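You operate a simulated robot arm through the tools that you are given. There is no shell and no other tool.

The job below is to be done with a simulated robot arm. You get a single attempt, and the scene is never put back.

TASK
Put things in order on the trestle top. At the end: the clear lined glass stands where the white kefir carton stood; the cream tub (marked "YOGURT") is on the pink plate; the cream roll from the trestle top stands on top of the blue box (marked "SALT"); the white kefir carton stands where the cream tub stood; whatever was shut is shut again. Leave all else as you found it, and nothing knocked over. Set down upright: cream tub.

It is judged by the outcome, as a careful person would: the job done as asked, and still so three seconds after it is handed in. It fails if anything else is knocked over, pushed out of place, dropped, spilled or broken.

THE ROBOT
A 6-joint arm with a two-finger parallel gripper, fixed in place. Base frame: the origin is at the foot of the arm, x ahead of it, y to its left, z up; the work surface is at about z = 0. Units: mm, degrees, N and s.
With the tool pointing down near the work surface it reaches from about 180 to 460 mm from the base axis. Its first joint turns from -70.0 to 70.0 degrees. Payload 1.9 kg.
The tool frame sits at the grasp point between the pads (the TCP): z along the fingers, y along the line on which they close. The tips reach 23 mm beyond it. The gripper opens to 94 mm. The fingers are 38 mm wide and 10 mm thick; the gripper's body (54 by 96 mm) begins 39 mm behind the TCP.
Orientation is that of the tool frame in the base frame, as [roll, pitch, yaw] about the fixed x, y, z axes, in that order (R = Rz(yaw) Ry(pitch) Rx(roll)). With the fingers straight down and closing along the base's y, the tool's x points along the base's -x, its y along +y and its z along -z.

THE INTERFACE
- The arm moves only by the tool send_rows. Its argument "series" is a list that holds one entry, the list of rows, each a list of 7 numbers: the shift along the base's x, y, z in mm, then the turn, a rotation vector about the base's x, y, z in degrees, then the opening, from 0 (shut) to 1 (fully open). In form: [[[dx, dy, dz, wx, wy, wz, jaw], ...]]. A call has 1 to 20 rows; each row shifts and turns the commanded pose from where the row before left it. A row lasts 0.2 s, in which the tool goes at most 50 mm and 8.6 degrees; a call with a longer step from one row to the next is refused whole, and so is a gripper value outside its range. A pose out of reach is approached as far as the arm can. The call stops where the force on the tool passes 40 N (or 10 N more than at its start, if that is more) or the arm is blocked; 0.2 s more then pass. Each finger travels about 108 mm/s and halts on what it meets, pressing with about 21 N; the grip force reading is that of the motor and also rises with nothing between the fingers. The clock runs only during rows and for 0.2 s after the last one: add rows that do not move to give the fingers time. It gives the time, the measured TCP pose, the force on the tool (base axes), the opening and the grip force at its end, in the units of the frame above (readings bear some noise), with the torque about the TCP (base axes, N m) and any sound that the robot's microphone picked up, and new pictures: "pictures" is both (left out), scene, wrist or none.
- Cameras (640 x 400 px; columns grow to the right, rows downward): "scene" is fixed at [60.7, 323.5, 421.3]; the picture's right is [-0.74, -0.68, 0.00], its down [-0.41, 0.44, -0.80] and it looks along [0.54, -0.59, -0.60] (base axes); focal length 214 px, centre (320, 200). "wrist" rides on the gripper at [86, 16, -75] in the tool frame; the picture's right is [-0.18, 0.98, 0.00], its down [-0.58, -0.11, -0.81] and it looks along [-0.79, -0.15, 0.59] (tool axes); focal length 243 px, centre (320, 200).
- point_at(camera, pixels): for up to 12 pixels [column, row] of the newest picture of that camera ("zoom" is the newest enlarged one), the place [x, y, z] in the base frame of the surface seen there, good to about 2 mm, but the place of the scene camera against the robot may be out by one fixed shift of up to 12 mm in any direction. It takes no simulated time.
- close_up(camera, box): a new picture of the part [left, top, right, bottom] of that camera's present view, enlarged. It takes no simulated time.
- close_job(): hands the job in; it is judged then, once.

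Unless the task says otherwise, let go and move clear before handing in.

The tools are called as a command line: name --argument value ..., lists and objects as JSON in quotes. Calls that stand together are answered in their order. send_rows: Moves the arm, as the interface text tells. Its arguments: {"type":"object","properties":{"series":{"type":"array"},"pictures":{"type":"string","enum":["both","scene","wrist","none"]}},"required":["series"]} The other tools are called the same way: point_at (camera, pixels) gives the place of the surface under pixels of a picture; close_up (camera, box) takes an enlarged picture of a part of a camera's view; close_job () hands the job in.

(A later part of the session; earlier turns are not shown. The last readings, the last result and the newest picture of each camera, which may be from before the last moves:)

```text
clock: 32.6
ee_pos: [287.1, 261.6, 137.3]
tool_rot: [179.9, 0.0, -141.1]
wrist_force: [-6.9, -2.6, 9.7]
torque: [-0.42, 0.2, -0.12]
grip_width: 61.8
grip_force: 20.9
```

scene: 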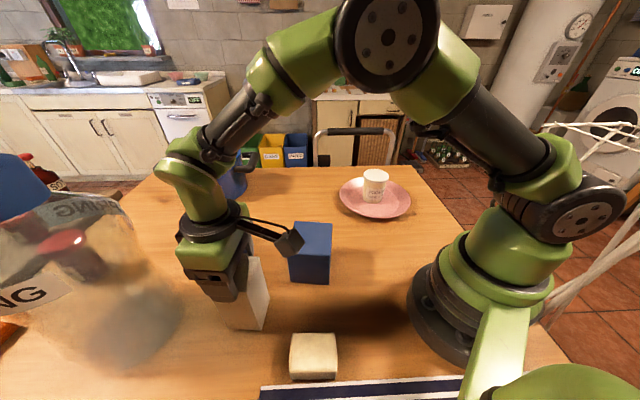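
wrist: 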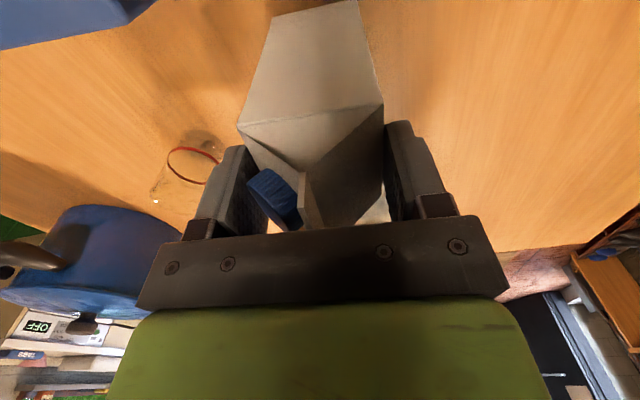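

Contact reached (force flips to +9.7 N). I'll ease up half a millimetre and open gently.

send_rows --series '[[[0, 0, 0.6, 0, 0, 0, 0.3], [0, 0, 0, 0, 0, 0, 0.5], [0, 0, 0, 0, 0, 0, 0.7], [0, 0, 0, 0, 0, 0, 0.85], [0, 0, 0, 0, 0, 0, 1], [0, 0, 0, 0, 0, 0, 1]]]'

```text
clock: 34.0
ee_pos: [287.8, 261.1, 135.3]
tool_rot: [-180.0, 0.0, -141.0]
wrist_force: [0.1, -0.7, -0.1]
torque: [-0.02, 0.04, -0.02]
grip_width: 94.0
grip_force: 0.1
```

scene: 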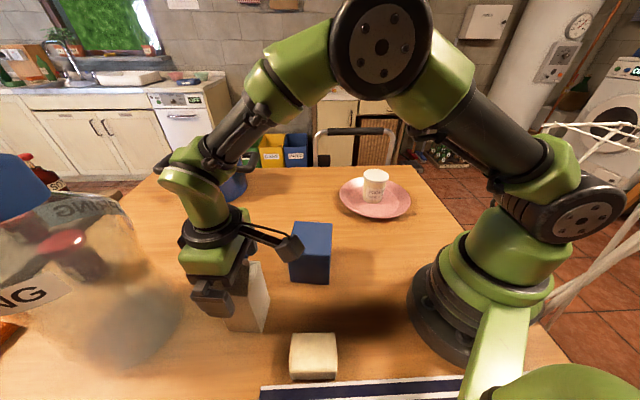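
wrist: 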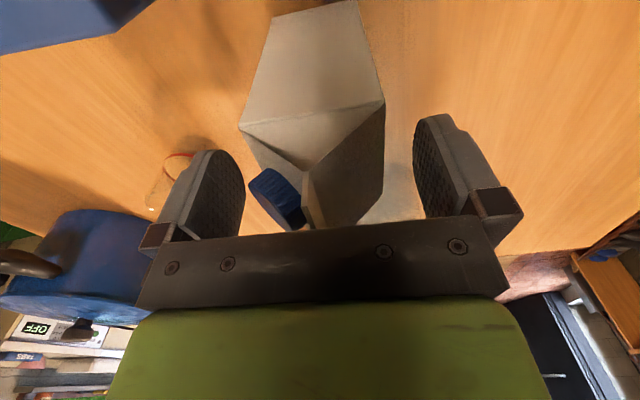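

The carton stands free between the opened fingers. I'll rise straight up clear of its ridge.

send_rows --series '[[[0, 0, 10, 0, 0, 0, 1], [0, 0, 20, 0, 0, 0, 1], [0, 0, 30, 0, 0, 0, 1], [0, 0, 35, 0, 0, 0, 1], [0, 0, 35, 0, 0, 0, 1], [0, 0, 20, 0, 0, 0, 1], [0, 0, 0, 0, 0, 0, 1]]]'

```text
clock: 35.6
ee_pos: [287.8, 262.0, 287.3]
tool_rot: [179.9, 0.0, -141.1]
wrist_force: [-0.3, -0.1, 0.3]
torque: [0.01, 0.02, -0.01]
grip_width: 94.0
grip_force: 0.1
```

scene: 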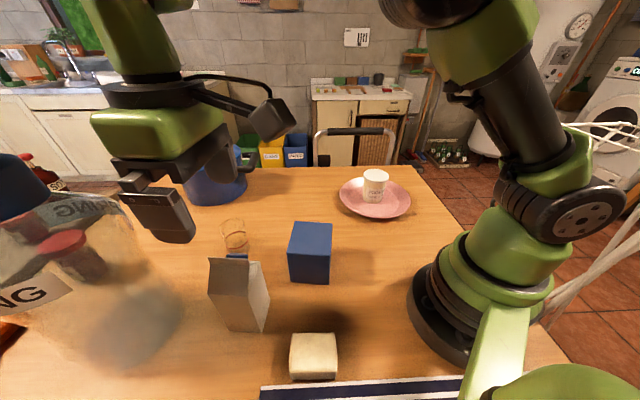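
wrist: 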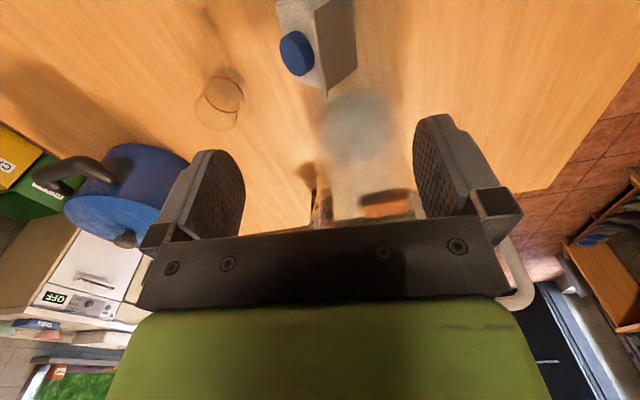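

The carton stands upright in the tub's old place. Next is the glass (wrist px (220,100)); I'll zoom in to refine where it is.

close_up --camera "wrist" --box '[170, 50, 270, 150]'

point_at --camera "wrist" --pixels '[[220, 85], [225, 100], [218, 120], [312, 60], [352, 30], [340, 5]]'

```text
4.00 times, centred on (220, 100) of wrist
```

zoom: 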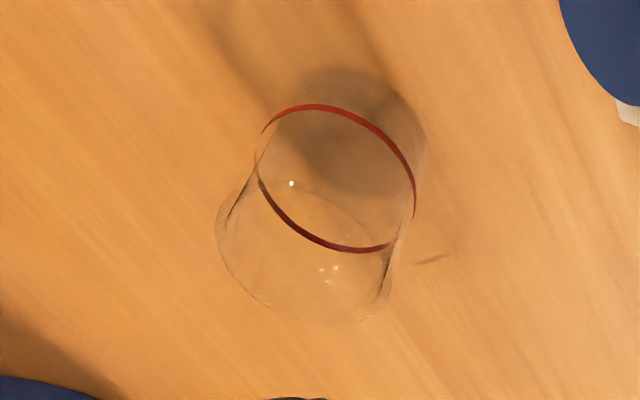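

```text
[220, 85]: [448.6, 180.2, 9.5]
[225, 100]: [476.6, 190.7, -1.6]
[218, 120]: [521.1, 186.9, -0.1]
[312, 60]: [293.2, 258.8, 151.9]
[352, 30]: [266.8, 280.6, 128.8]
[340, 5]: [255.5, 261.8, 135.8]
```

The glass's base, line and rim all agree on a centre of about (445,190), ~76 mm high. That is 484 mm out, so I'll come in with the tool tilted 25° outward (yaw −165°) and first stop at z≈200 above it.

send_rows --series '[[[12, -6, -5, 0, 0, -6, 1], [12, -6, -5, 0, 0, -6, 1], [12, -6, -5, 0, 0, -6, 1], [12, -6, -5, 0, 0, -6, 1], [20, -9, -12, 1.294, -4.83, 0, 1], [20, -9, -12, 1.294, -4.83, 0, 1], [20, -9, -12, 1.294, -4.83, 0, 1], [20, -9, -12, 1.294, -4.83, 0, 1], [20, -9, -12, 1.294, -4.83, 0, 1], [9, -3, -7, 0, 0, 0, 1], [0, 0, 0, 0, 0, 0, 1]]]'

```text
clock: 38.0
ee_pos: [443.2, 190.5, 198.3]
tool_rot: [179.9, 25.0, -165.1]
wrist_force: [0.3, -0.2, 0.7]
torque: [0.0, -0.01, 0.01]
grip_width: 94.0
grip_force: 0.1
```

scene: 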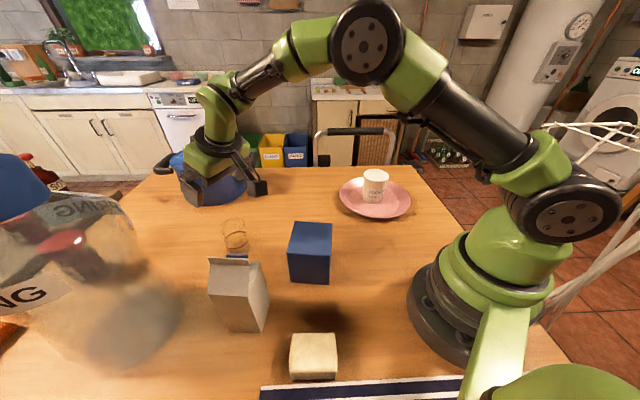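
wrist: 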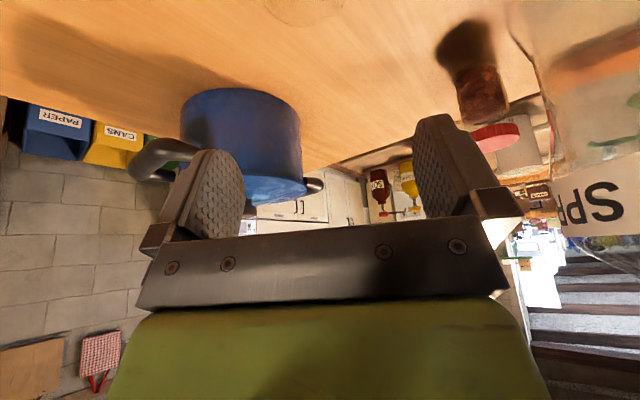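

The tilted pose was reached (pitch 25°, yaw −165°) right above the glass. I'll go down to z≈110 and check that the glass is centred between the fingers.

send_rows --series '[[[1.5, 0, -20, 0, 0, 0, 1], [0, 0, -30, 0, 0, 0, 1], [0, 0, -25, 0, 0, 0, 1], [0, 0, -12, 0, 0, 0, 1], [0, 0, 0, 0, 0, 0, 1]]]'

```text
clock: 39.2
ee_pos: [445.9, 189.6, 111.1]
tool_rot: [179.8, 24.9, -164.9]
wrist_force: [-0.3, -0.9, 0.4]
torque: [0.0, 0.05, 0.02]
grip_width: 94.1
grip_force: 0.0
```

scene: 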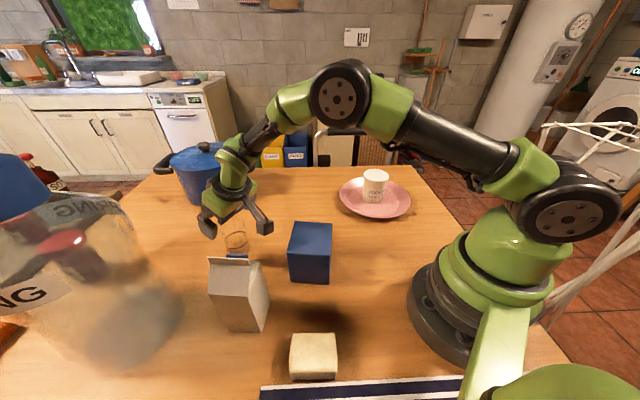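
wrist: 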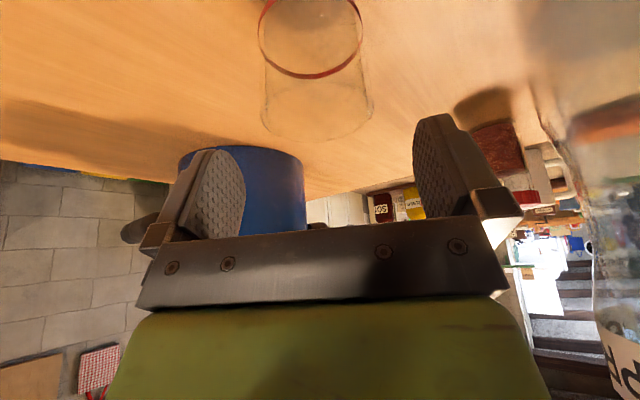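

The glass (262–373, 0–140) is centred between the fingers; I'll zoom to check the rim's height and depth before going on.

close_up --camera "wrist" --box '[230, 0, 410, 160]'

```text
2.50 times, centred on (320, 80) of wrist
```

zoom: 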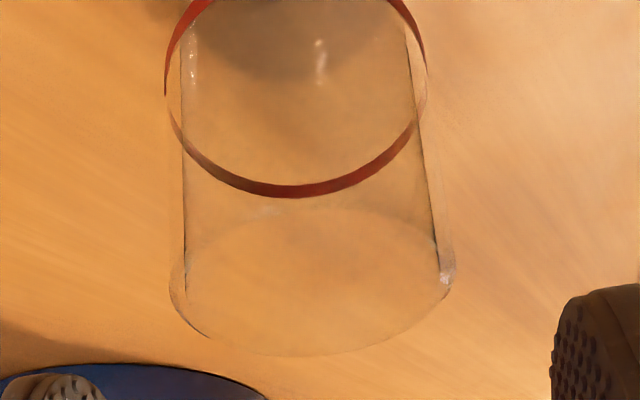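

The rim's centre sits at (317,113), within ~1.5 mm of where it should be. I'll descend to z≈54 for the grasp.

send_rows --series '[[[0, 1, -18, 0, 0, 0, 1], [0, 0, -18, 0, 0, 0, 1], [0, 0, -12, 0, 0, 0, 1], [0, 0, -6, 0, 0, 0, 1], [0, 0, -3, 0, 0, 0, 1], [0, 0, 0, 0, 0, 0, 1]]]'

```text
clock: 40.6
ee_pos: [446.5, 190.8, 56.0]
tool_rot: [179.9, 25.0, -165.1]
wrist_force: [0.3, -0.3, -0.1]
torque: [0.02, -0.01, -0.01]
grip_width: 94.2
grip_force: 0.0
```

scene: 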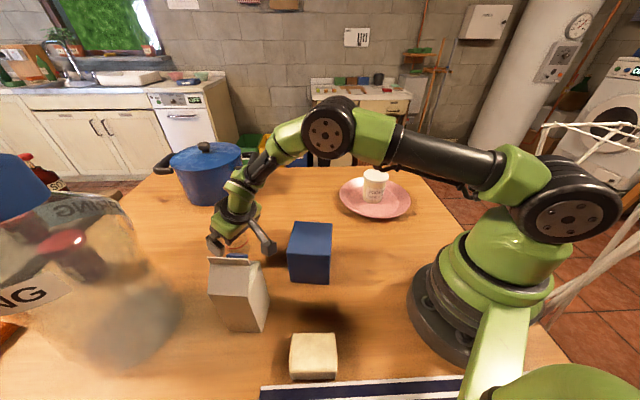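
wrist: 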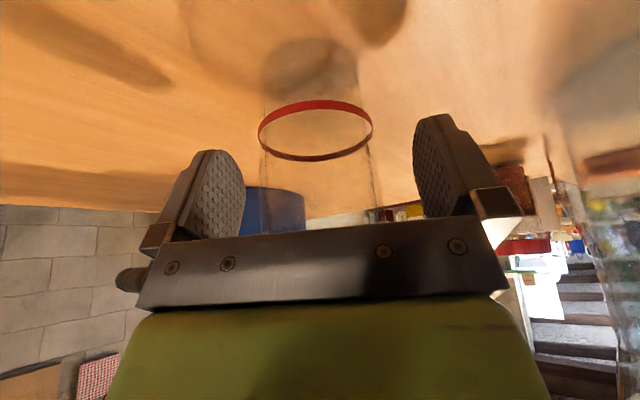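

The glass's red line (258–372, 100–160) is centred between the fingers. I'll close gently.

send_rows --series '[[[0, 0, 0, 0, 0, 0, 0.85], [0, 0, 0, 0, 0, 0, 0.7], [0, 0, 0, 0, 0, 0, 0.6], [0, 0, 0, 0, 0, 0, 0.5], [0, 0, 0, 0, 0, 0, 0.4], [0, 0, 0, 0, 0, 0, 0.4]]]'

```text
clock: 42.0
ee_pos: [446.1, 190.9, 54.4]
tool_rot: [179.9, 25.0, -165.1]
wrist_force: [-0.1, -0.4, 0.4]
torque: [-0.02, 0.0, 0.01]
grip_width: 54.8
grip_force: 21.2
```

scene: 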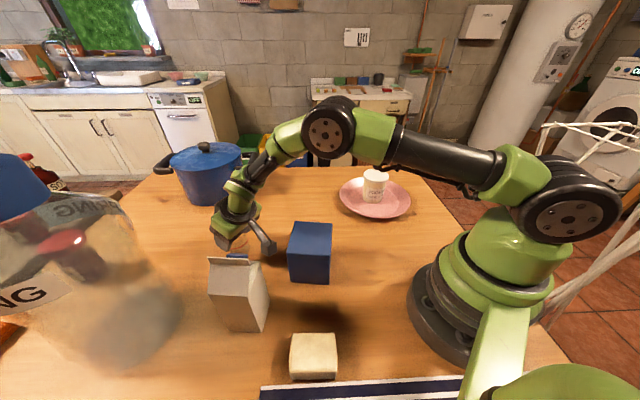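
wrist: 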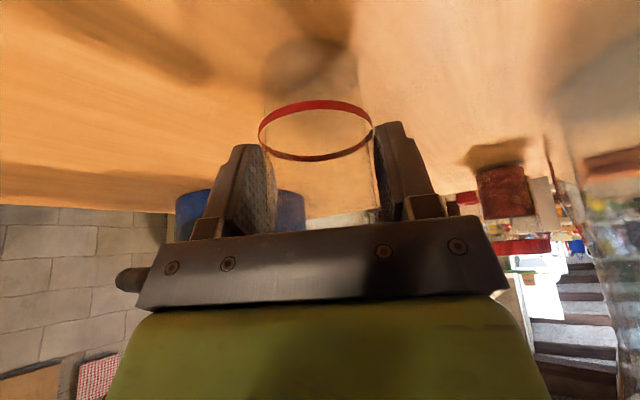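

The glass is held at 54.8 mm with 21 N. I'll lift it a little and check.

send_rows --series '[[[0, 0, 3, 0, 0, 0, 0.4], [0, 0, 7, 0, 0, 0, 0.4], [0, 0, 12, 0, 0, 0, 0.4], [0, 0, 15, 0, 0, 0, 0.4], [0, 0, 0, 0, 0, 0, 0.4]]]'

```text
clock: 43.2
ee_pos: [445.7, 191.5, 92.5]
tool_rot: [179.9, 24.9, -165.0]
wrist_force: [0.4, 0.2, -1.7]
torque: [0.02, 0.04, -0.01]
grip_width: 55.1
grip_force: 20.9
```

scene: 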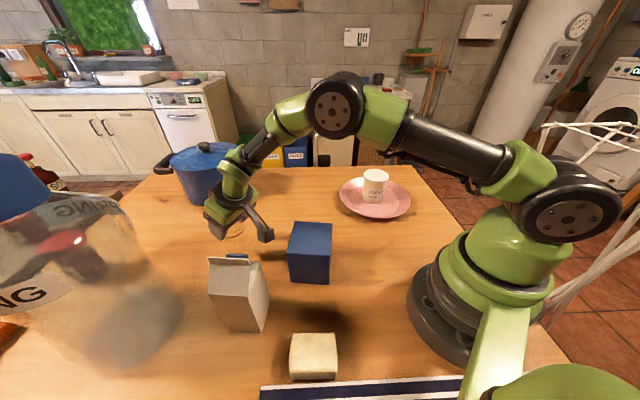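
wrist: 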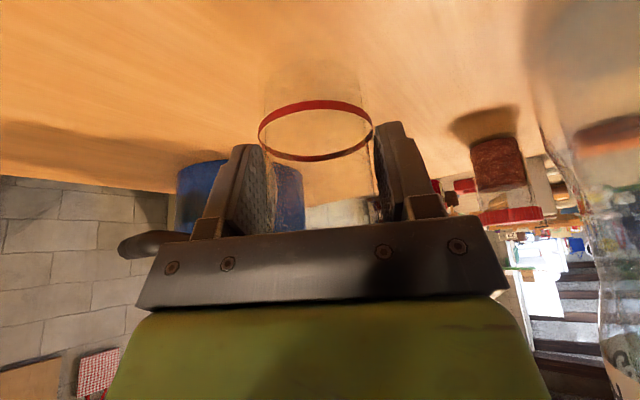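

The glass rises with the gripper, level and without slipping. I'll lift it to z≈168 so the camera clears the blue box and carry it to the carton's old place (418,21.5).

send_rows --series '[[[0, 0, 18, 0, 0, 0, 0.4], [0, 0, 26, 0, 0, 0, 0.4], [0, 0, 22, 0, 0, 0, 0.4], [0, 0, 10, 0, 0, 0, 0.4], [-1.5, -9, 0, 0, 0, 0, 0.4], [-3, -19, 0, 0, 0, 0, 0.4], [-4, -24, 0, 0, 0, 0, 0.4], [-4, -24, 0, 0, 0, 0, 0.4], [-4, -24, 0, 0, 0, 0, 0.4], [-4, -24, 0, 0, 0, 0, 0.4], [-3, -22, 0, 0, 0, 0, 0.4], [-2, -15, 0, 0, 0, 0, 0.4], [-0.5, -8, 0, 0, 0, 0, 0.4], [0, 0, 0, 0, 0, 0, 0.4]]]'

```text
clock: 46.2
ee_pos: [420.0, 21.8, 168.5]
tool_rot: [179.9, 25.0, -165.0]
wrist_force: [0.1, -0.2, -0.8]
torque: [-0.01, 0.01, 0.03]
grip_width: 55.1
grip_force: 21.0
```

scene: 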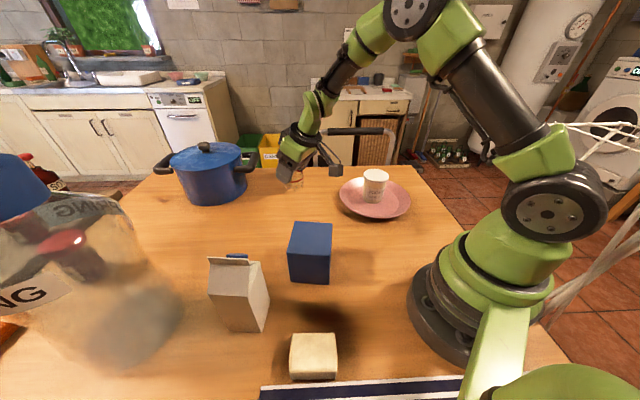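
wrist: 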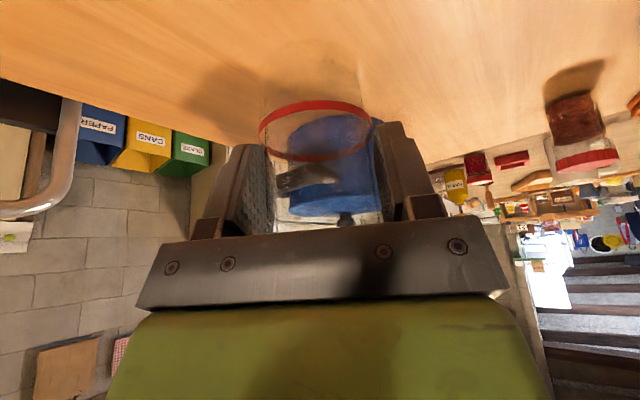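

The glass hangs level over the carton's old place. I'll lower it to a few millimetres above the table.

send_rows --series '[[[0, 0, -15, 0, 0, 0, 0.4], [0, 0, -25, 0, 0, 0, 0.4], [0, 0, -28, 0, 0, 0, 0.4], [0, 0, -20, 0, 0, 0, 0.4], [0, 0, -10, 0, 0, 0, 0.4], [0, 0, -6, 0, 0, 0, 0.4], [0, 0, -2, 0, 0, 0, 0.4], [0, 0, 0, 0, 0, 0, 0.4]]]'

```text
clock: 48.0
ee_pos: [419.9, 22.6, 62.3]
tool_rot: [179.8, 25.0, -164.9]
wrist_force: [0.8, 0.4, -1.4]
torque: [-0.01, -0.01, -0.01]
grip_width: 54.9
grip_force: 20.9
```

scene: 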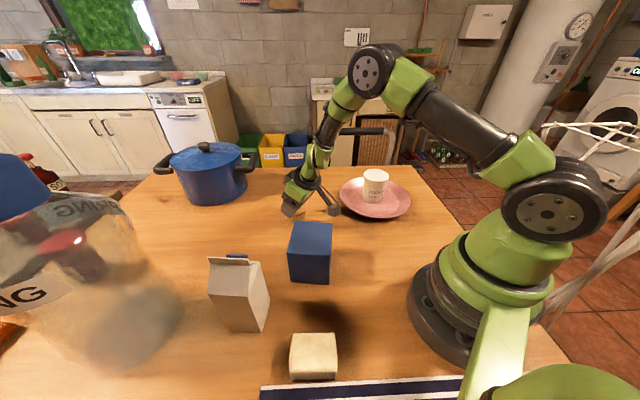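
wrist: 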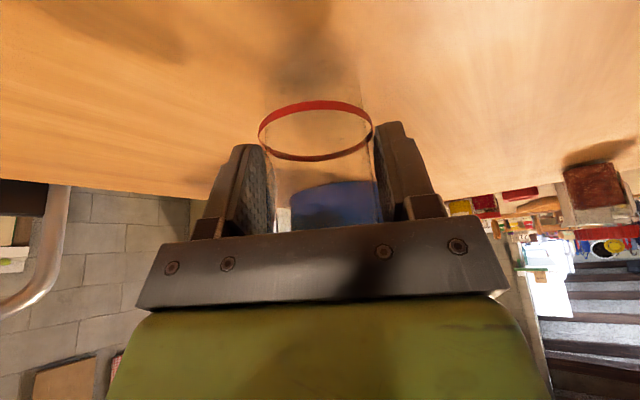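

send_rows --series '[[[0, 0, -2.5, 0, 0, 0, 0.4], [0, 0, -1.5, 0, 0, 0, 0.4], [0, 0, -1, 0, 0, 0, 0.4], [0, 0, 0, 0, 0, 0, 0.4]]]' --pictures "none"

```text
clock: 49.0
ee_pos: [420.6, 22.2, 56.3]
tool_rot: [179.9, 25.0, -165.0]
wrist_force: [1.0, 0.7, -1.8]
torque: [0.03, -0.01, 0.03]
grip_width: 55.1
grip_force: 21.2
```

The glass still hangs freely at z≈56; I'll take sub-millimetre steps to contact.

send_rows --series '[[[0, 0, -0.7, 0, 0, 0, 0.4], [0, 0, -0.7, 0, 0, 0, 0.4], [0, 0, 0, 0, 0, 0, 0.4]]]' --pictures "none"

```text
clock: 49.8
ee_pos: [419.5, 22.7, 56.9]
tool_rot: [179.8, 25.0, -165.0]
wrist_force: [-0.4, 0.3, -1.7]
torque: [-0.02, 0.02, -0.02]
grip_width: 54.8
grip_force: 21.3
```

send_rows --series '[[[0, 0, -0.6, 0, 0, 0, 0.4], [0, 0, -0.6, 0, 0, 0, 0.4], [0, 0, 0, 0, 0, 0, 0.4]]]' --pictures "none"

```text
clock: 50.6
ee_pos: [420.0, 22.1, 55.0]
tool_rot: [179.9, 25.1, -165.0]
wrist_force: [-3.0, 1.7, 11.0]
torque: [-0.13, 0.29, -0.04]
grip_width: 54.9
grip_force: 20.8
```

Contact (force +11 N). I'll ease off slightly and open slowly.

send_rows --series '[[[0, 0, 0.5, 0, 0, 0, 0.4], [0, 0, 0, 0, 0, 0, 0.5], [0, 0, 0, 0, 0, 0, 0.6], [0, 0, 0, 0, 0, 0, 0.7], [0, 0, 0, 0, 0, 0, 0.85], [0, 0, 0, 0, 0, 0, 1], [0, 0, 0, 0, 0, 0, 1]]]'

```text
clock: 52.2
ee_pos: [419.2, 21.6, 54.3]
tool_rot: [179.9, 25.0, -165.0]
wrist_force: [0.1, 0.4, -0.6]
torque: [-0.01, -0.04, 0.01]
grip_width: 93.9
grip_force: 0.1
```

scene: 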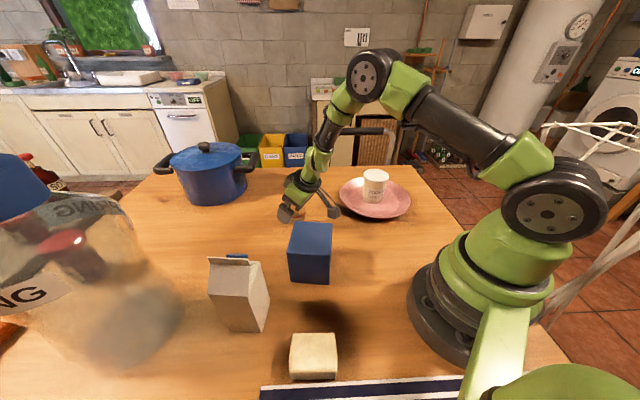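
wrist: 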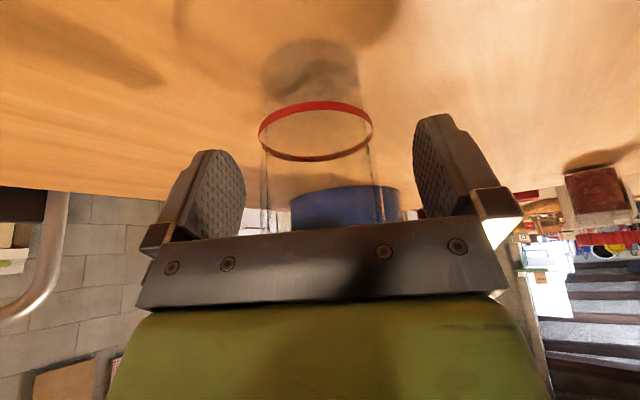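

The glass stands free at (419,22). I'll rise straight up and then level the tool.

send_rows --series '[[[0, 0, 8, 0, 0, 0, 1], [0, 0, 18, 0, 0, 0, 1], [0, 0, 28, 0, 0, 0, 1], [0, 0, 35, 0, 0, 0, 1], [0, 0, 35, 0, 0, 0, 1], [0, 0, 35, 0, 0, 0, 1], [0, 0, 20, 0, 0, 0, 1], [0, 0, 0, 0, 0, 0, 1]]]'

```text
clock: 54.0
ee_pos: [421.9, 21.6, 234.7]
tool_rot: [179.8, 25.0, -165.0]
wrist_force: [0.2, -0.4, -0.3]
torque: [0.02, 0.01, 0.01]
grip_width: 94.0
grip_force: 0.0
```

scene: 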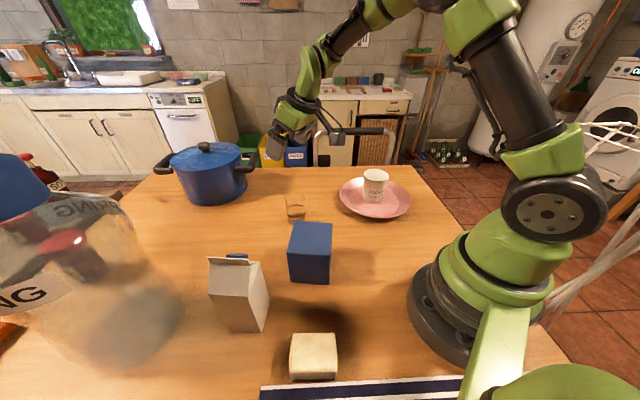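
wrist: 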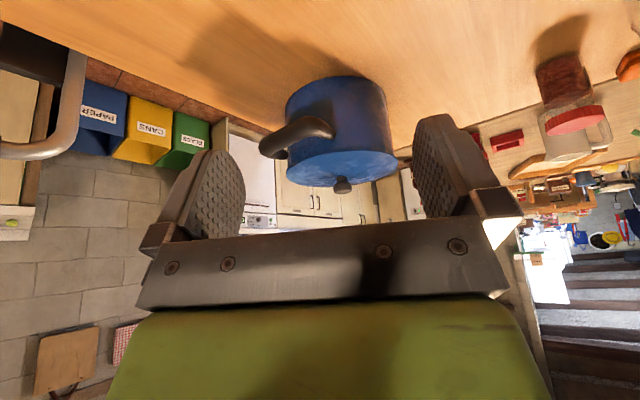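

The glass now stands where the carton was (scene px (295,207)). Next I'll level the tool and swing round to above the roll at about (130,248), turning to yaw −137°.

send_rows --series '[[[-10, 8, 8, -1.294, 4.83, 0, 1], [-18, 14, 8, -1.294, 4.83, 0, 1], [-22, 17, 8, -1.294, 4.83, 0, 1], [-25, 20, 8, -1.294, 4.83, 0, 1], [-25, 20, 0, -1.294, 4.83, 0, 1], [-25, 20, 0, 0, 0, 5.6, 1], [-25, 20, 0, 0, 0, 5.6, 1], [-25, 20, 0, 0, 0, 5.6, 1], [-25, 20, 0, 0, 0, 5.6, 1], [-25, 20, 0, 0, 0, 5.6, 1], [-25, 18, 0, 0, 0, 0, 1], [-20, 14, 0, 0, 0, 0, 1], [-12, 10, 0, 0, 0, 0, 1], [-8, 5, 0, 0, 0, 0, 1], [0, 0, 0, 0, 0, 0, 1]]]'

```text
clock: 57.2
ee_pos: [129.3, 248.9, 265.6]
tool_rot: [179.9, 0.0, -137.0]
wrist_force: [0.4, 0.8, -0.2]
torque: [-0.01, -0.02, -0.02]
grip_width: 94.1
grip_force: 0.2
```

scene: 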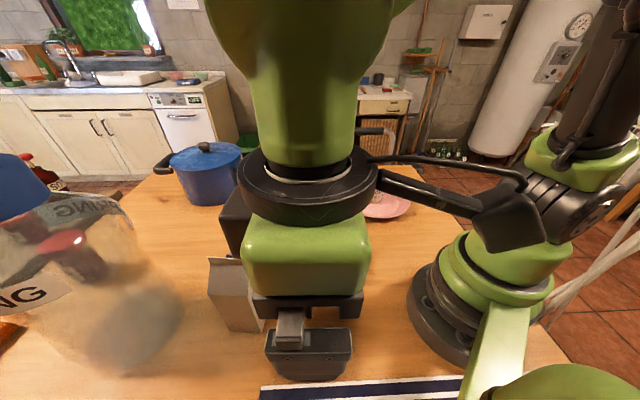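
wrist: 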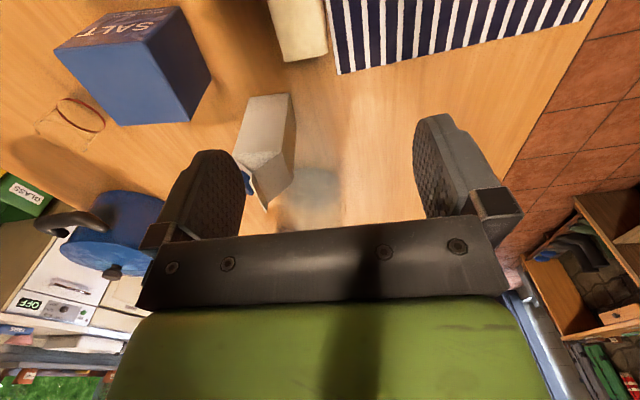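

The box's SALT label is visible at (125,28), and the roll is at the top of the wrist view (298,25) beside the striped cloth. I'll measure the roll and the box top.

close_up --camera "wrist" --box '[230, 0, 370, 90]'

point_at --camera "wrist" --pixels '[[297, 5], [297, 30], [305, 45], [272, 20], [322, 20], [284, 58], [326, 48], [335, 20], [345, 60], [305, 55], [280, 50], [310, 10]]'

point_at --camera "wrist" --pixels '[[56, 48], [118, 126], [184, 122], [146, 40], [178, 8], [210, 75], [100, 70], [150, 100], [85, 35], [190, 122]]'

close_up --camera "wrist" --box '[30, 0, 230, 140]'

```text
4.44 times, centred on (300, 45) of wrist
```

zoom: 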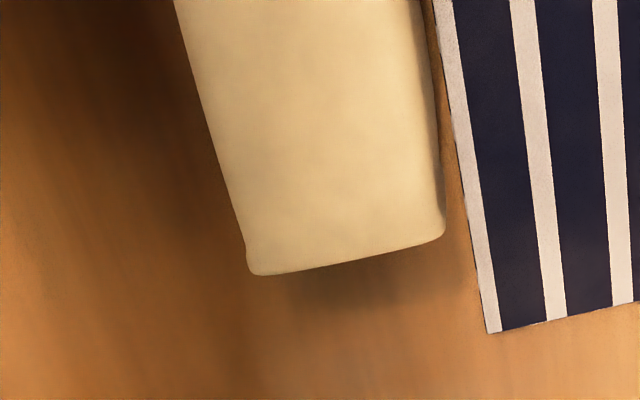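

```text
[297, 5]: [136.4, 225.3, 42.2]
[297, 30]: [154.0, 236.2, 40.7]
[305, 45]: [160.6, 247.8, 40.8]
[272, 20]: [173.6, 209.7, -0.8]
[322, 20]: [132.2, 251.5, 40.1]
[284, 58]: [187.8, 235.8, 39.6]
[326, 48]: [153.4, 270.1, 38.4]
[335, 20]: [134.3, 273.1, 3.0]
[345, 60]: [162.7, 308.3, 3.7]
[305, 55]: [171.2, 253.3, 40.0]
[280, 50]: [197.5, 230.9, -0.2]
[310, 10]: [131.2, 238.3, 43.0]
```

```text
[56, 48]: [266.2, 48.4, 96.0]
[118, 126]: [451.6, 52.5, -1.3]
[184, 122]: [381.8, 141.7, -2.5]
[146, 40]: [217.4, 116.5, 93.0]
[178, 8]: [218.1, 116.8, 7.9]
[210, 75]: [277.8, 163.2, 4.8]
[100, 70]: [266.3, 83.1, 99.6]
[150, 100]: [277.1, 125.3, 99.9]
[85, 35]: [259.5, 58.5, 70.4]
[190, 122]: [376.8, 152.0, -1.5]
```

```text
2.86 times, centred on (130, 70) of wrist
```

zoom: 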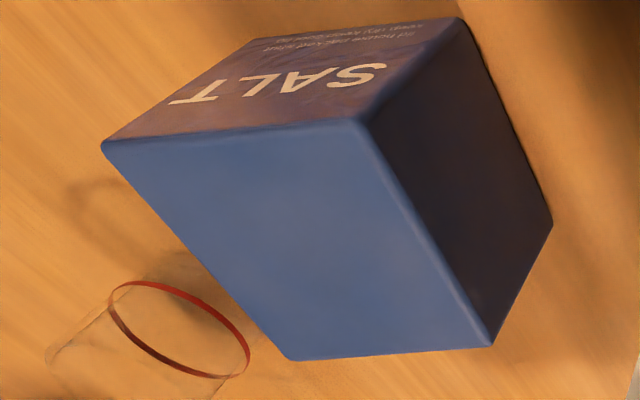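

The wrist readings put the roll's far end corners at about (188,236) and (153,270), so its centre is near (146,231.5), ~70×48 mm and 41 high, with the long axis at 43°. The box top's centre is about (273,107). I'll move over the roll and lower to z≈150 to check.

send_rows --series '[[[8, -8, -15, 0, 0, 0, 1], [8.5, -9, -30, 0, 0, 0, 1], [0, 0, -35, 0, 0, 0, 1], [0, 0, -25, 0, 0, 0, 1], [0, 0, -10, 0, 0, 0, 1], [0, 0, 0, 0, 0, 0, 1]]]'

```text
clock: 58.6
ee_pos: [146.5, 231.2, 151.0]
tool_rot: [179.9, -0.1, -137.0]
wrist_force: [-0.3, -0.9, 0.8]
torque: [0.0, 0.01, -0.05]
grip_width: 94.2
grip_force: 0.0
```

scene: 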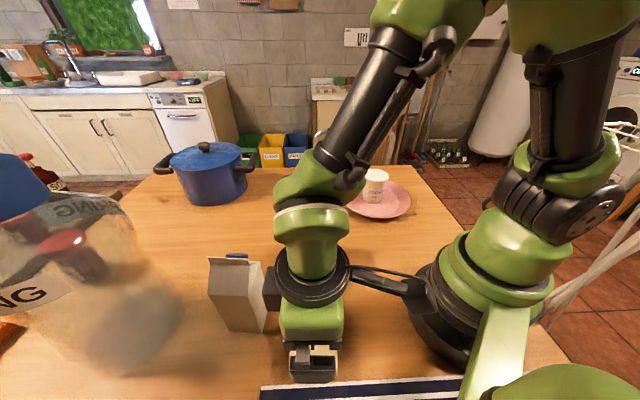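
wrist: 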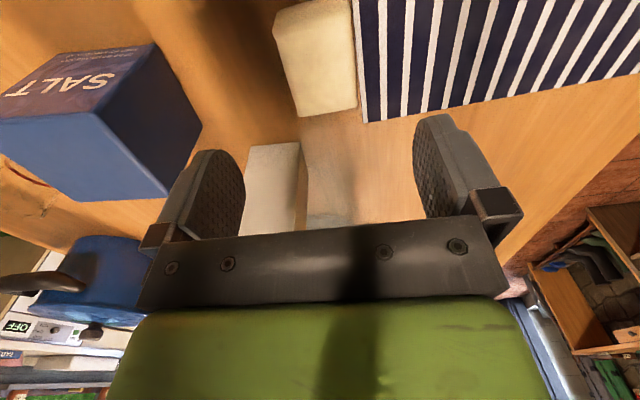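

The roll now sits at (272–357, 0–117) between the fingers. I'll zoom and measure it here.

close_up --camera "wrist" --box '[240, 0, 400, 130]'

point_at --camera "wrist" --pixels '[[299, 114], [354, 105], [276, 34], [345, 8], [276, 20], [320, 60], [352, 50], [287, 70], [362, 60], [300, 8], [330, 4], [316, 110]]'

```text
3.08 times, centred on (320, 65) of wrist
```

zoom: 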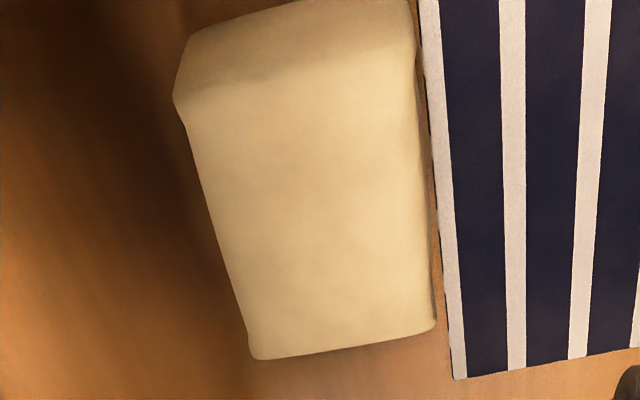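

```text
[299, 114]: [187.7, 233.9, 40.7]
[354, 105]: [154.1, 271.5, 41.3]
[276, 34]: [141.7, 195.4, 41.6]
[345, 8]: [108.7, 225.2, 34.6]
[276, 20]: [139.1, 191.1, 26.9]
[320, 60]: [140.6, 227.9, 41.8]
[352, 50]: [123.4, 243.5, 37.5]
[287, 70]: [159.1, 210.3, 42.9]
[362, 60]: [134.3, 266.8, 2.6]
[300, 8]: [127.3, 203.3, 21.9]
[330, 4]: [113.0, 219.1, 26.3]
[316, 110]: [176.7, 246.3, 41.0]
```

The roll's top corners come to (143,192), (191,235), (155,273), (109,230): centre (149.5,232.5), about 64×51 mm. I'll shift 3 mm and descend to TCP z≈34, keeping the tips above the cloth.

send_rows --series '[[[3, 1.3, -20, 0, 0, 0, 1], [0, 0, -30, 0, 0, 0, 1], [0, 0, -28, 0, 0, 0, 1], [0, 0, -20, 0, 0, 0, 1], [0, 0, -12, 0, 0, 0, 1], [0, 0, -6, 0, 0, 0, 1], [0, 0, 0, 0, 0, 0, 1]]]'

```text
clock: 60.2
ee_pos: [149.5, 232.3, 35.7]
tool_rot: [180.0, 0.0, -136.9]
wrist_force: [0.6, 0.2, -0.1]
torque: [-0.03, -0.01, -0.04]
grip_width: 93.9
grip_force: 0.0
```

scene: 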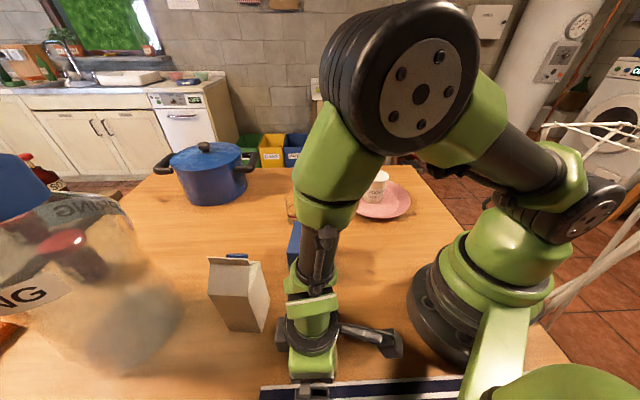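
wrist: 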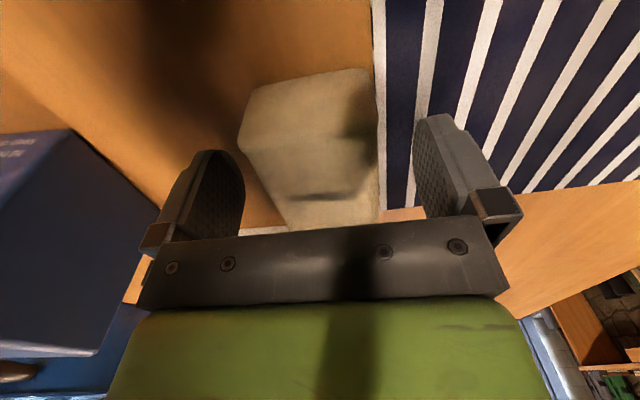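

The roll's top (centre ≈(320,179)) is right between the pads and the tips are above the cloth. I'll close on it.

send_rows --series '[[[0, 0, -1, 0, 0, 0, 0.85], [0, 0, 0, 0, 0, 0, 0.7], [0, 0, 0, 0, 0, 0, 0.55], [0, 0, 0, 0, 0, 0, 0.4], [0, 0, 0, 0, 0, 0, 0.3], [0, 0, 0, 0, 0, 0, 0.3]]]'

```text
clock: 61.6
ee_pos: [149.9, 232.6, 34.7]
tool_rot: [179.9, 0.1, -137.0]
wrist_force: [0.2, 1.0, 2.1]
torque: [-0.1, -0.04, 0.02]
grip_width: 55.9
grip_force: 21.5
```

scene: 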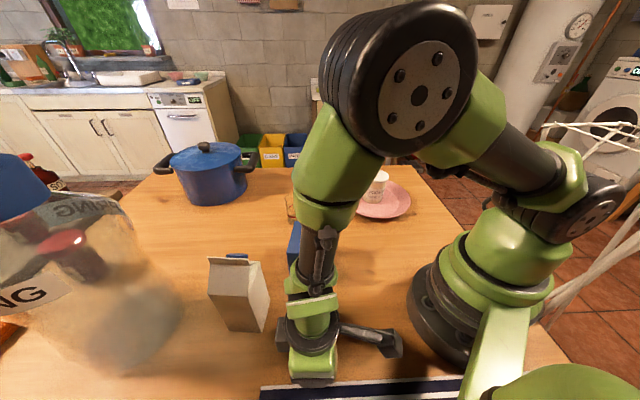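
wrist: 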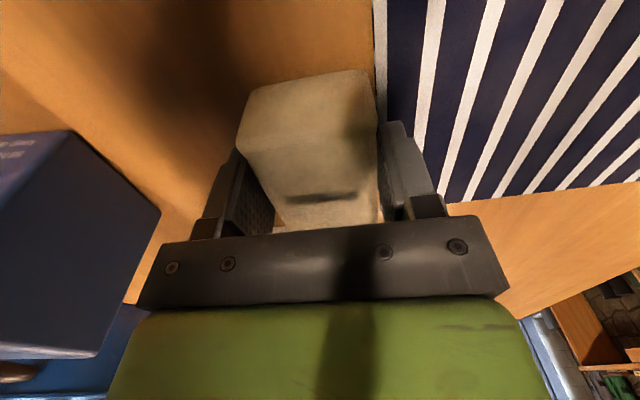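

Held at 55.9 mm with 21.5 N. I'll lift gently and check the roll and cloth.

send_rows --series '[[[0, 0, 3, 0, 0, 0, 0.3], [0, 0, 8, 0, 0, 0, 0.3], [0, 0, 15, 0, 0, 0, 0.3], [0, 0, 25, 0, 0, 0, 0.3], [0, 0, 30, 0, 0, 0, 0.3], [0, 0, 35, 0, 0, 0, 0.3], [0, 0, 30, 0, 0, 0, 0.3], [0, 0, 20, 0, 0, 0, 0.3], [0, 0, 0, 0, 0, 0, 0.3]]]'

```text
clock: 63.6
ee_pos: [150.1, 232.9, 199.8]
tool_rot: [179.9, 0.0, -136.9]
wrist_force: [-1.1, 0.3, -1.0]
torque: [0.02, 0.01, 0.01]
grip_width: 55.4
grip_force: 21.2
```

scene: 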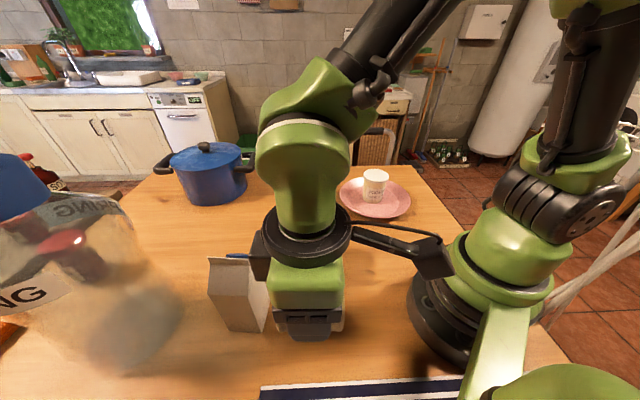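
wrist: 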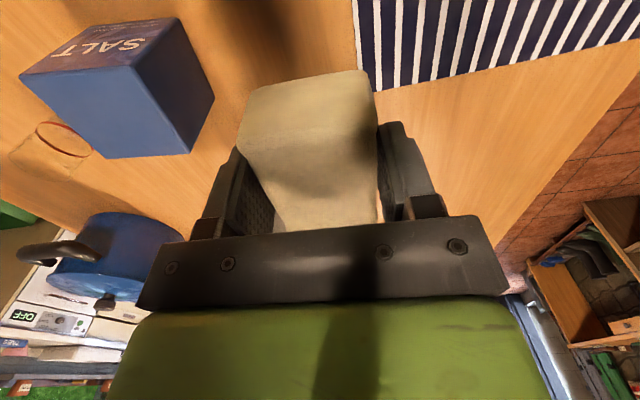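

The roll is up and level and the cloth lies untouched. I'll carry it to above the box top's centre (273,107), turning −6° to line up with the box.

send_rows --series '[[[8, -8, 0, 0, 0, 0, 0.3], [16, -16, 0, 0, 0, 0, 0.3], [21, -22, 0, 0, 0, -1.5, 0.3], [22, -23, 0, 0, 0, -1.5, 0.3], [22, -23, 0, 0, 0, -1.5, 0.3], [18, -19, 0, 0, 0, -1.5, 0.3], [11, -10, 0, 0, 0, 0, 0.3], [5, -5, 0, 0, 0, 0, 0.3], [0, 0, 0, 0, 0, 0, 0.3]]]'

```text
clock: 65.6
ee_pos: [273.7, 106.8, 200.8]
tool_rot: [179.9, 0.0, -143.0]
wrist_force: [0.4, 0.2, -0.5]
torque: [0.01, -0.01, 0.0]
grip_width: 55.3
grip_force: 20.5
```

scene: 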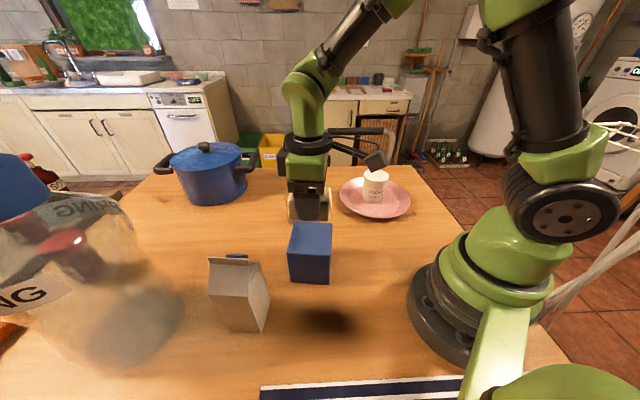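
wrist: 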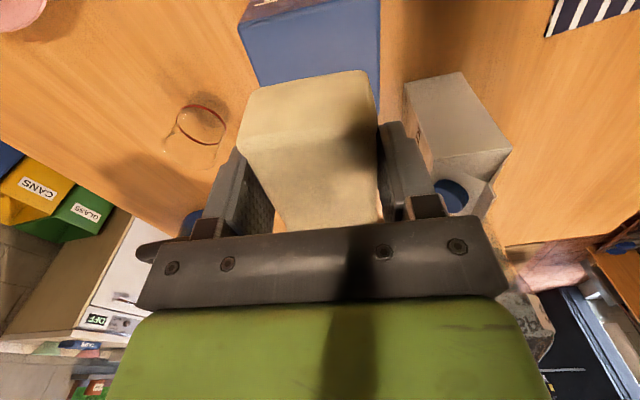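

The roll hangs over the box; I'll check the box's top corners in this view before lowering.

close_up --camera "wrist" --box '[220, 0, 400, 112]'

point_at --camera "wrist" --pixels '[[241, 24], [378, 3], [255, 82], [378, 60], [300, 40], [379, 100]]'

close_up --camera "scene" --box '[250, 150, 410, 290]'

```text
3.56 times, centred on (310, 56) of wrist
```

zoom: 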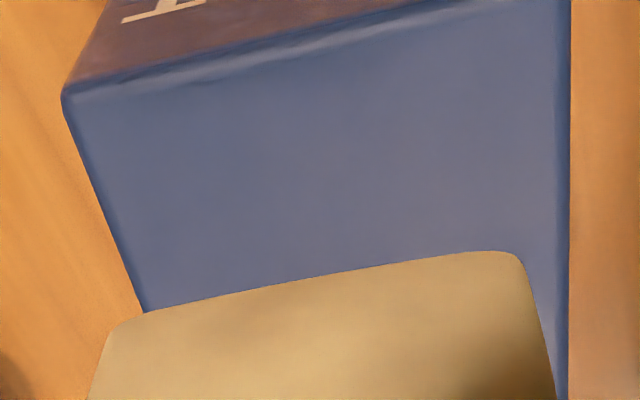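

```text
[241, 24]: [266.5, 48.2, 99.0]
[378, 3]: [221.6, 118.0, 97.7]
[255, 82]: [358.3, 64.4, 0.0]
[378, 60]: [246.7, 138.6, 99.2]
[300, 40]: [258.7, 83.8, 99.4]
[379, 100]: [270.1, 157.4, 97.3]
```

```text
2.86 times, centred on (330, 220) of scene
```

zoom: 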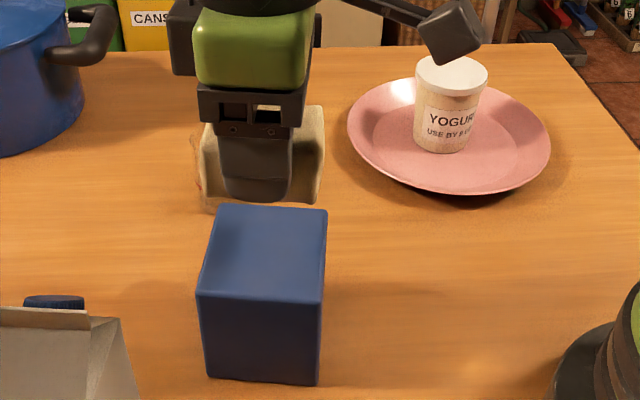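

The box's top corners come to R(267,49), N(220,118) and L(275,160), centre about (272,106), with yaw matching the roll. I'll shift 1.5 mm and lower to just above the box.

send_rows --series '[[[-1.5, -0.8, -12, 0, 0, 0, 0.3], [0, 0, -18, 0, 0, 0, 0.3], [0, 0, -15, 0, 0, 0, 0.3], [0, 0, -9, 0, 0, 0, 0.3], [0, 0, -4, 0, 0, 0, 0.3], [0, 0, -2, 0, 0, 0, 0.3], [0, 0, 0, 0, 0, 0, 0.3]]]'

```text
clock: 67.2
ee_pos: [269.7, 106.9, 139.0]
tool_rot: [179.9, 0.0, -143.0]
wrist_force: [-0.8, -1.5, -1.0]
torque: [-0.01, 0.0, -0.01]
grip_width: 55.9
grip_force: 21.2
```

scene: 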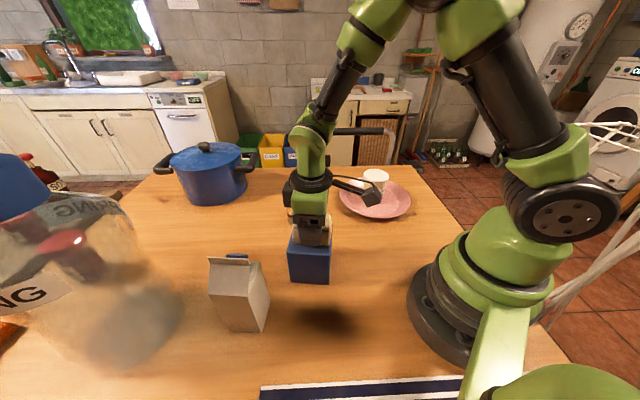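
wrist: 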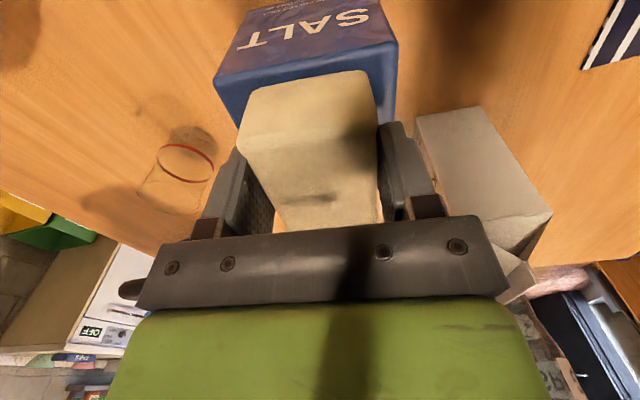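

The roll is a few mm above the box and centred over its top. I'll step down to contact.

send_rows --series '[[[0, 0, -2, 0, 0, 0, 0.3], [0, 0, -1, 0, 0, 0, 0.3], [0, 0, 0, 0, 0, 0, 0.3]]]' --pictures "none"

```text
clock: 68.0
ee_pos: [270.3, 105.3, 137.5]
tool_rot: [179.9, 0.1, -143.0]
wrist_force: [-0.4, -0.1, -0.4]
torque: [0.01, 0.03, -0.01]
grip_width: 55.5
grip_force: 21.2
```

send_rows --series '[[[0, 0, -1, 0, 0, 0, 0.3], [0, 0, -0.7, 0, 0, 0, 0.3], [0, 0, 0, 0, 0, 0, 0.3]]]' --pictures "none"

```text
clock: 68.8
ee_pos: [270.8, 105.7, 135.5]
tool_rot: [179.8, 0.0, -143.0]
wrist_force: [0.6, 0.2, -1.0]
torque: [0.01, 0.03, -0.03]
grip_width: 55.4
grip_force: 20.1
```

No contact yet at z≈135.5; continuing in sub-millimetre steps.

send_rows --series '[[[0, 0, -0.7, 0, 0, 0, 0.3], [0, 0, -0.6, 0, 0, 0, 0.3], [0, 0, 0, 0, 0, 0, 0.3]]]' --pictures "wrist"

```text
clock: 69.6
ee_pos: [272.1, 105.7, 134.0]
tool_rot: [179.8, 0.1, -143.0]
wrist_force: [-5.1, 0.6, 11.7]
torque: [-0.11, 0.06, -0.02]
grip_width: 55.4
grip_force: 20.8
```

wrist: 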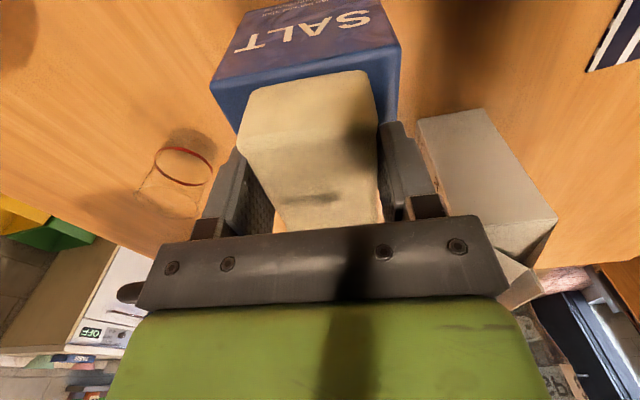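

Contact at z≈134 (+11.7 N): the roll rests on the box. I'll ease off and open slowly.

send_rows --series '[[[0, 0, 0.5, 0, 0, 0, 0.3], [0, 0, 0, 0, 0, 0, 0.45], [0, 0, 0, 0, 0, 0, 0.6], [0, 0, 0, 0, 0, 0, 0.75], [0, 0, 0, 0, 0, 0, 0.9], [0, 0, 0, 0, 0, 0, 1], [0, 0, 0, 0, 0, 0, 1]]]'

```text
clock: 71.2
ee_pos: [271.4, 106.4, 134.3]
tool_rot: [180.0, 0.0, -143.1]
wrist_force: [0.6, -0.9, -0.5]
torque: [0.01, 0.02, -0.02]
grip_width: 93.9
grip_force: 0.0
```

scene: 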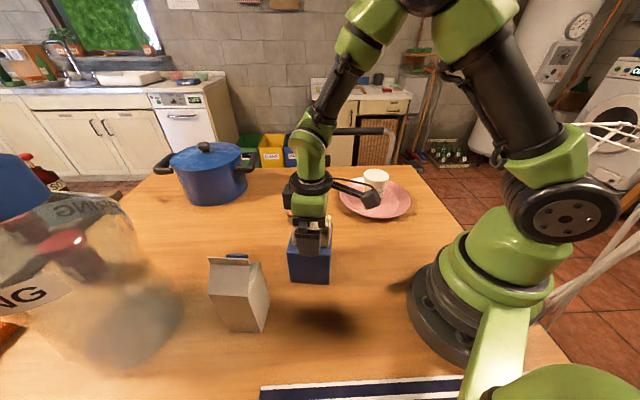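
wrist: 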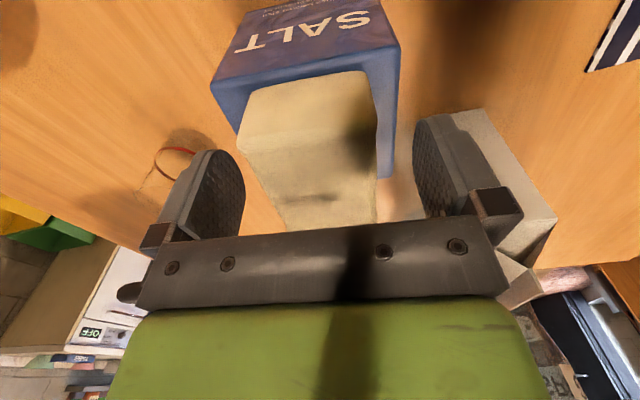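

The roll stays put on the box with the fingers open. I'll rise straight up and clear, then look over everything.

send_rows --series '[[[0, 0, 8, 0, 0, 0, 1], [0, 0, 18, 0, 0, 0, 1], [0, 0, 30, 0, 0, 0, 1], [0, 0, 35, 0, 0, 0, 1], [0, 0, 35, 0, 0, 0, 1], [0, 0, 30, 0, 0, 0, 1], [-15, -10, 15, 0, 0, 0, 1], [-25, -20, 5, 0, 0, 0, 1], [-25, -25, 0, 0, 0, 0, 1], [-15, -15, 0, 0, 0, 0, 1], [0, 0, 0, 0, 0, 0, 1]]]'

```text
clock: 73.6
ee_pos: [189.9, 35.4, 310.4]
tool_rot: [179.8, -0.1, -143.0]
wrist_force: [-0.6, -1.0, 0.2]
torque: [-0.02, 0.01, 0.02]
grip_width: 94.0
grip_force: 0.0
```

scene: 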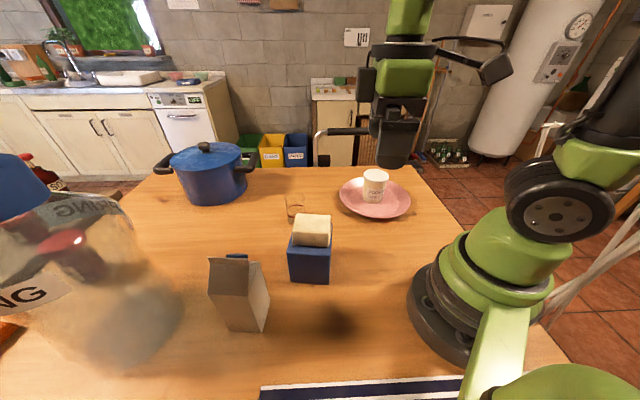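
wrist: 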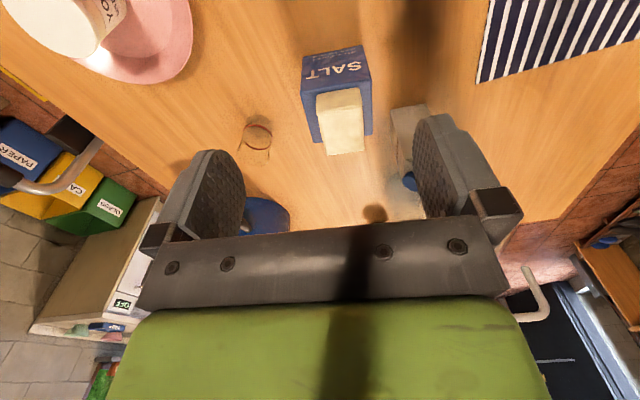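

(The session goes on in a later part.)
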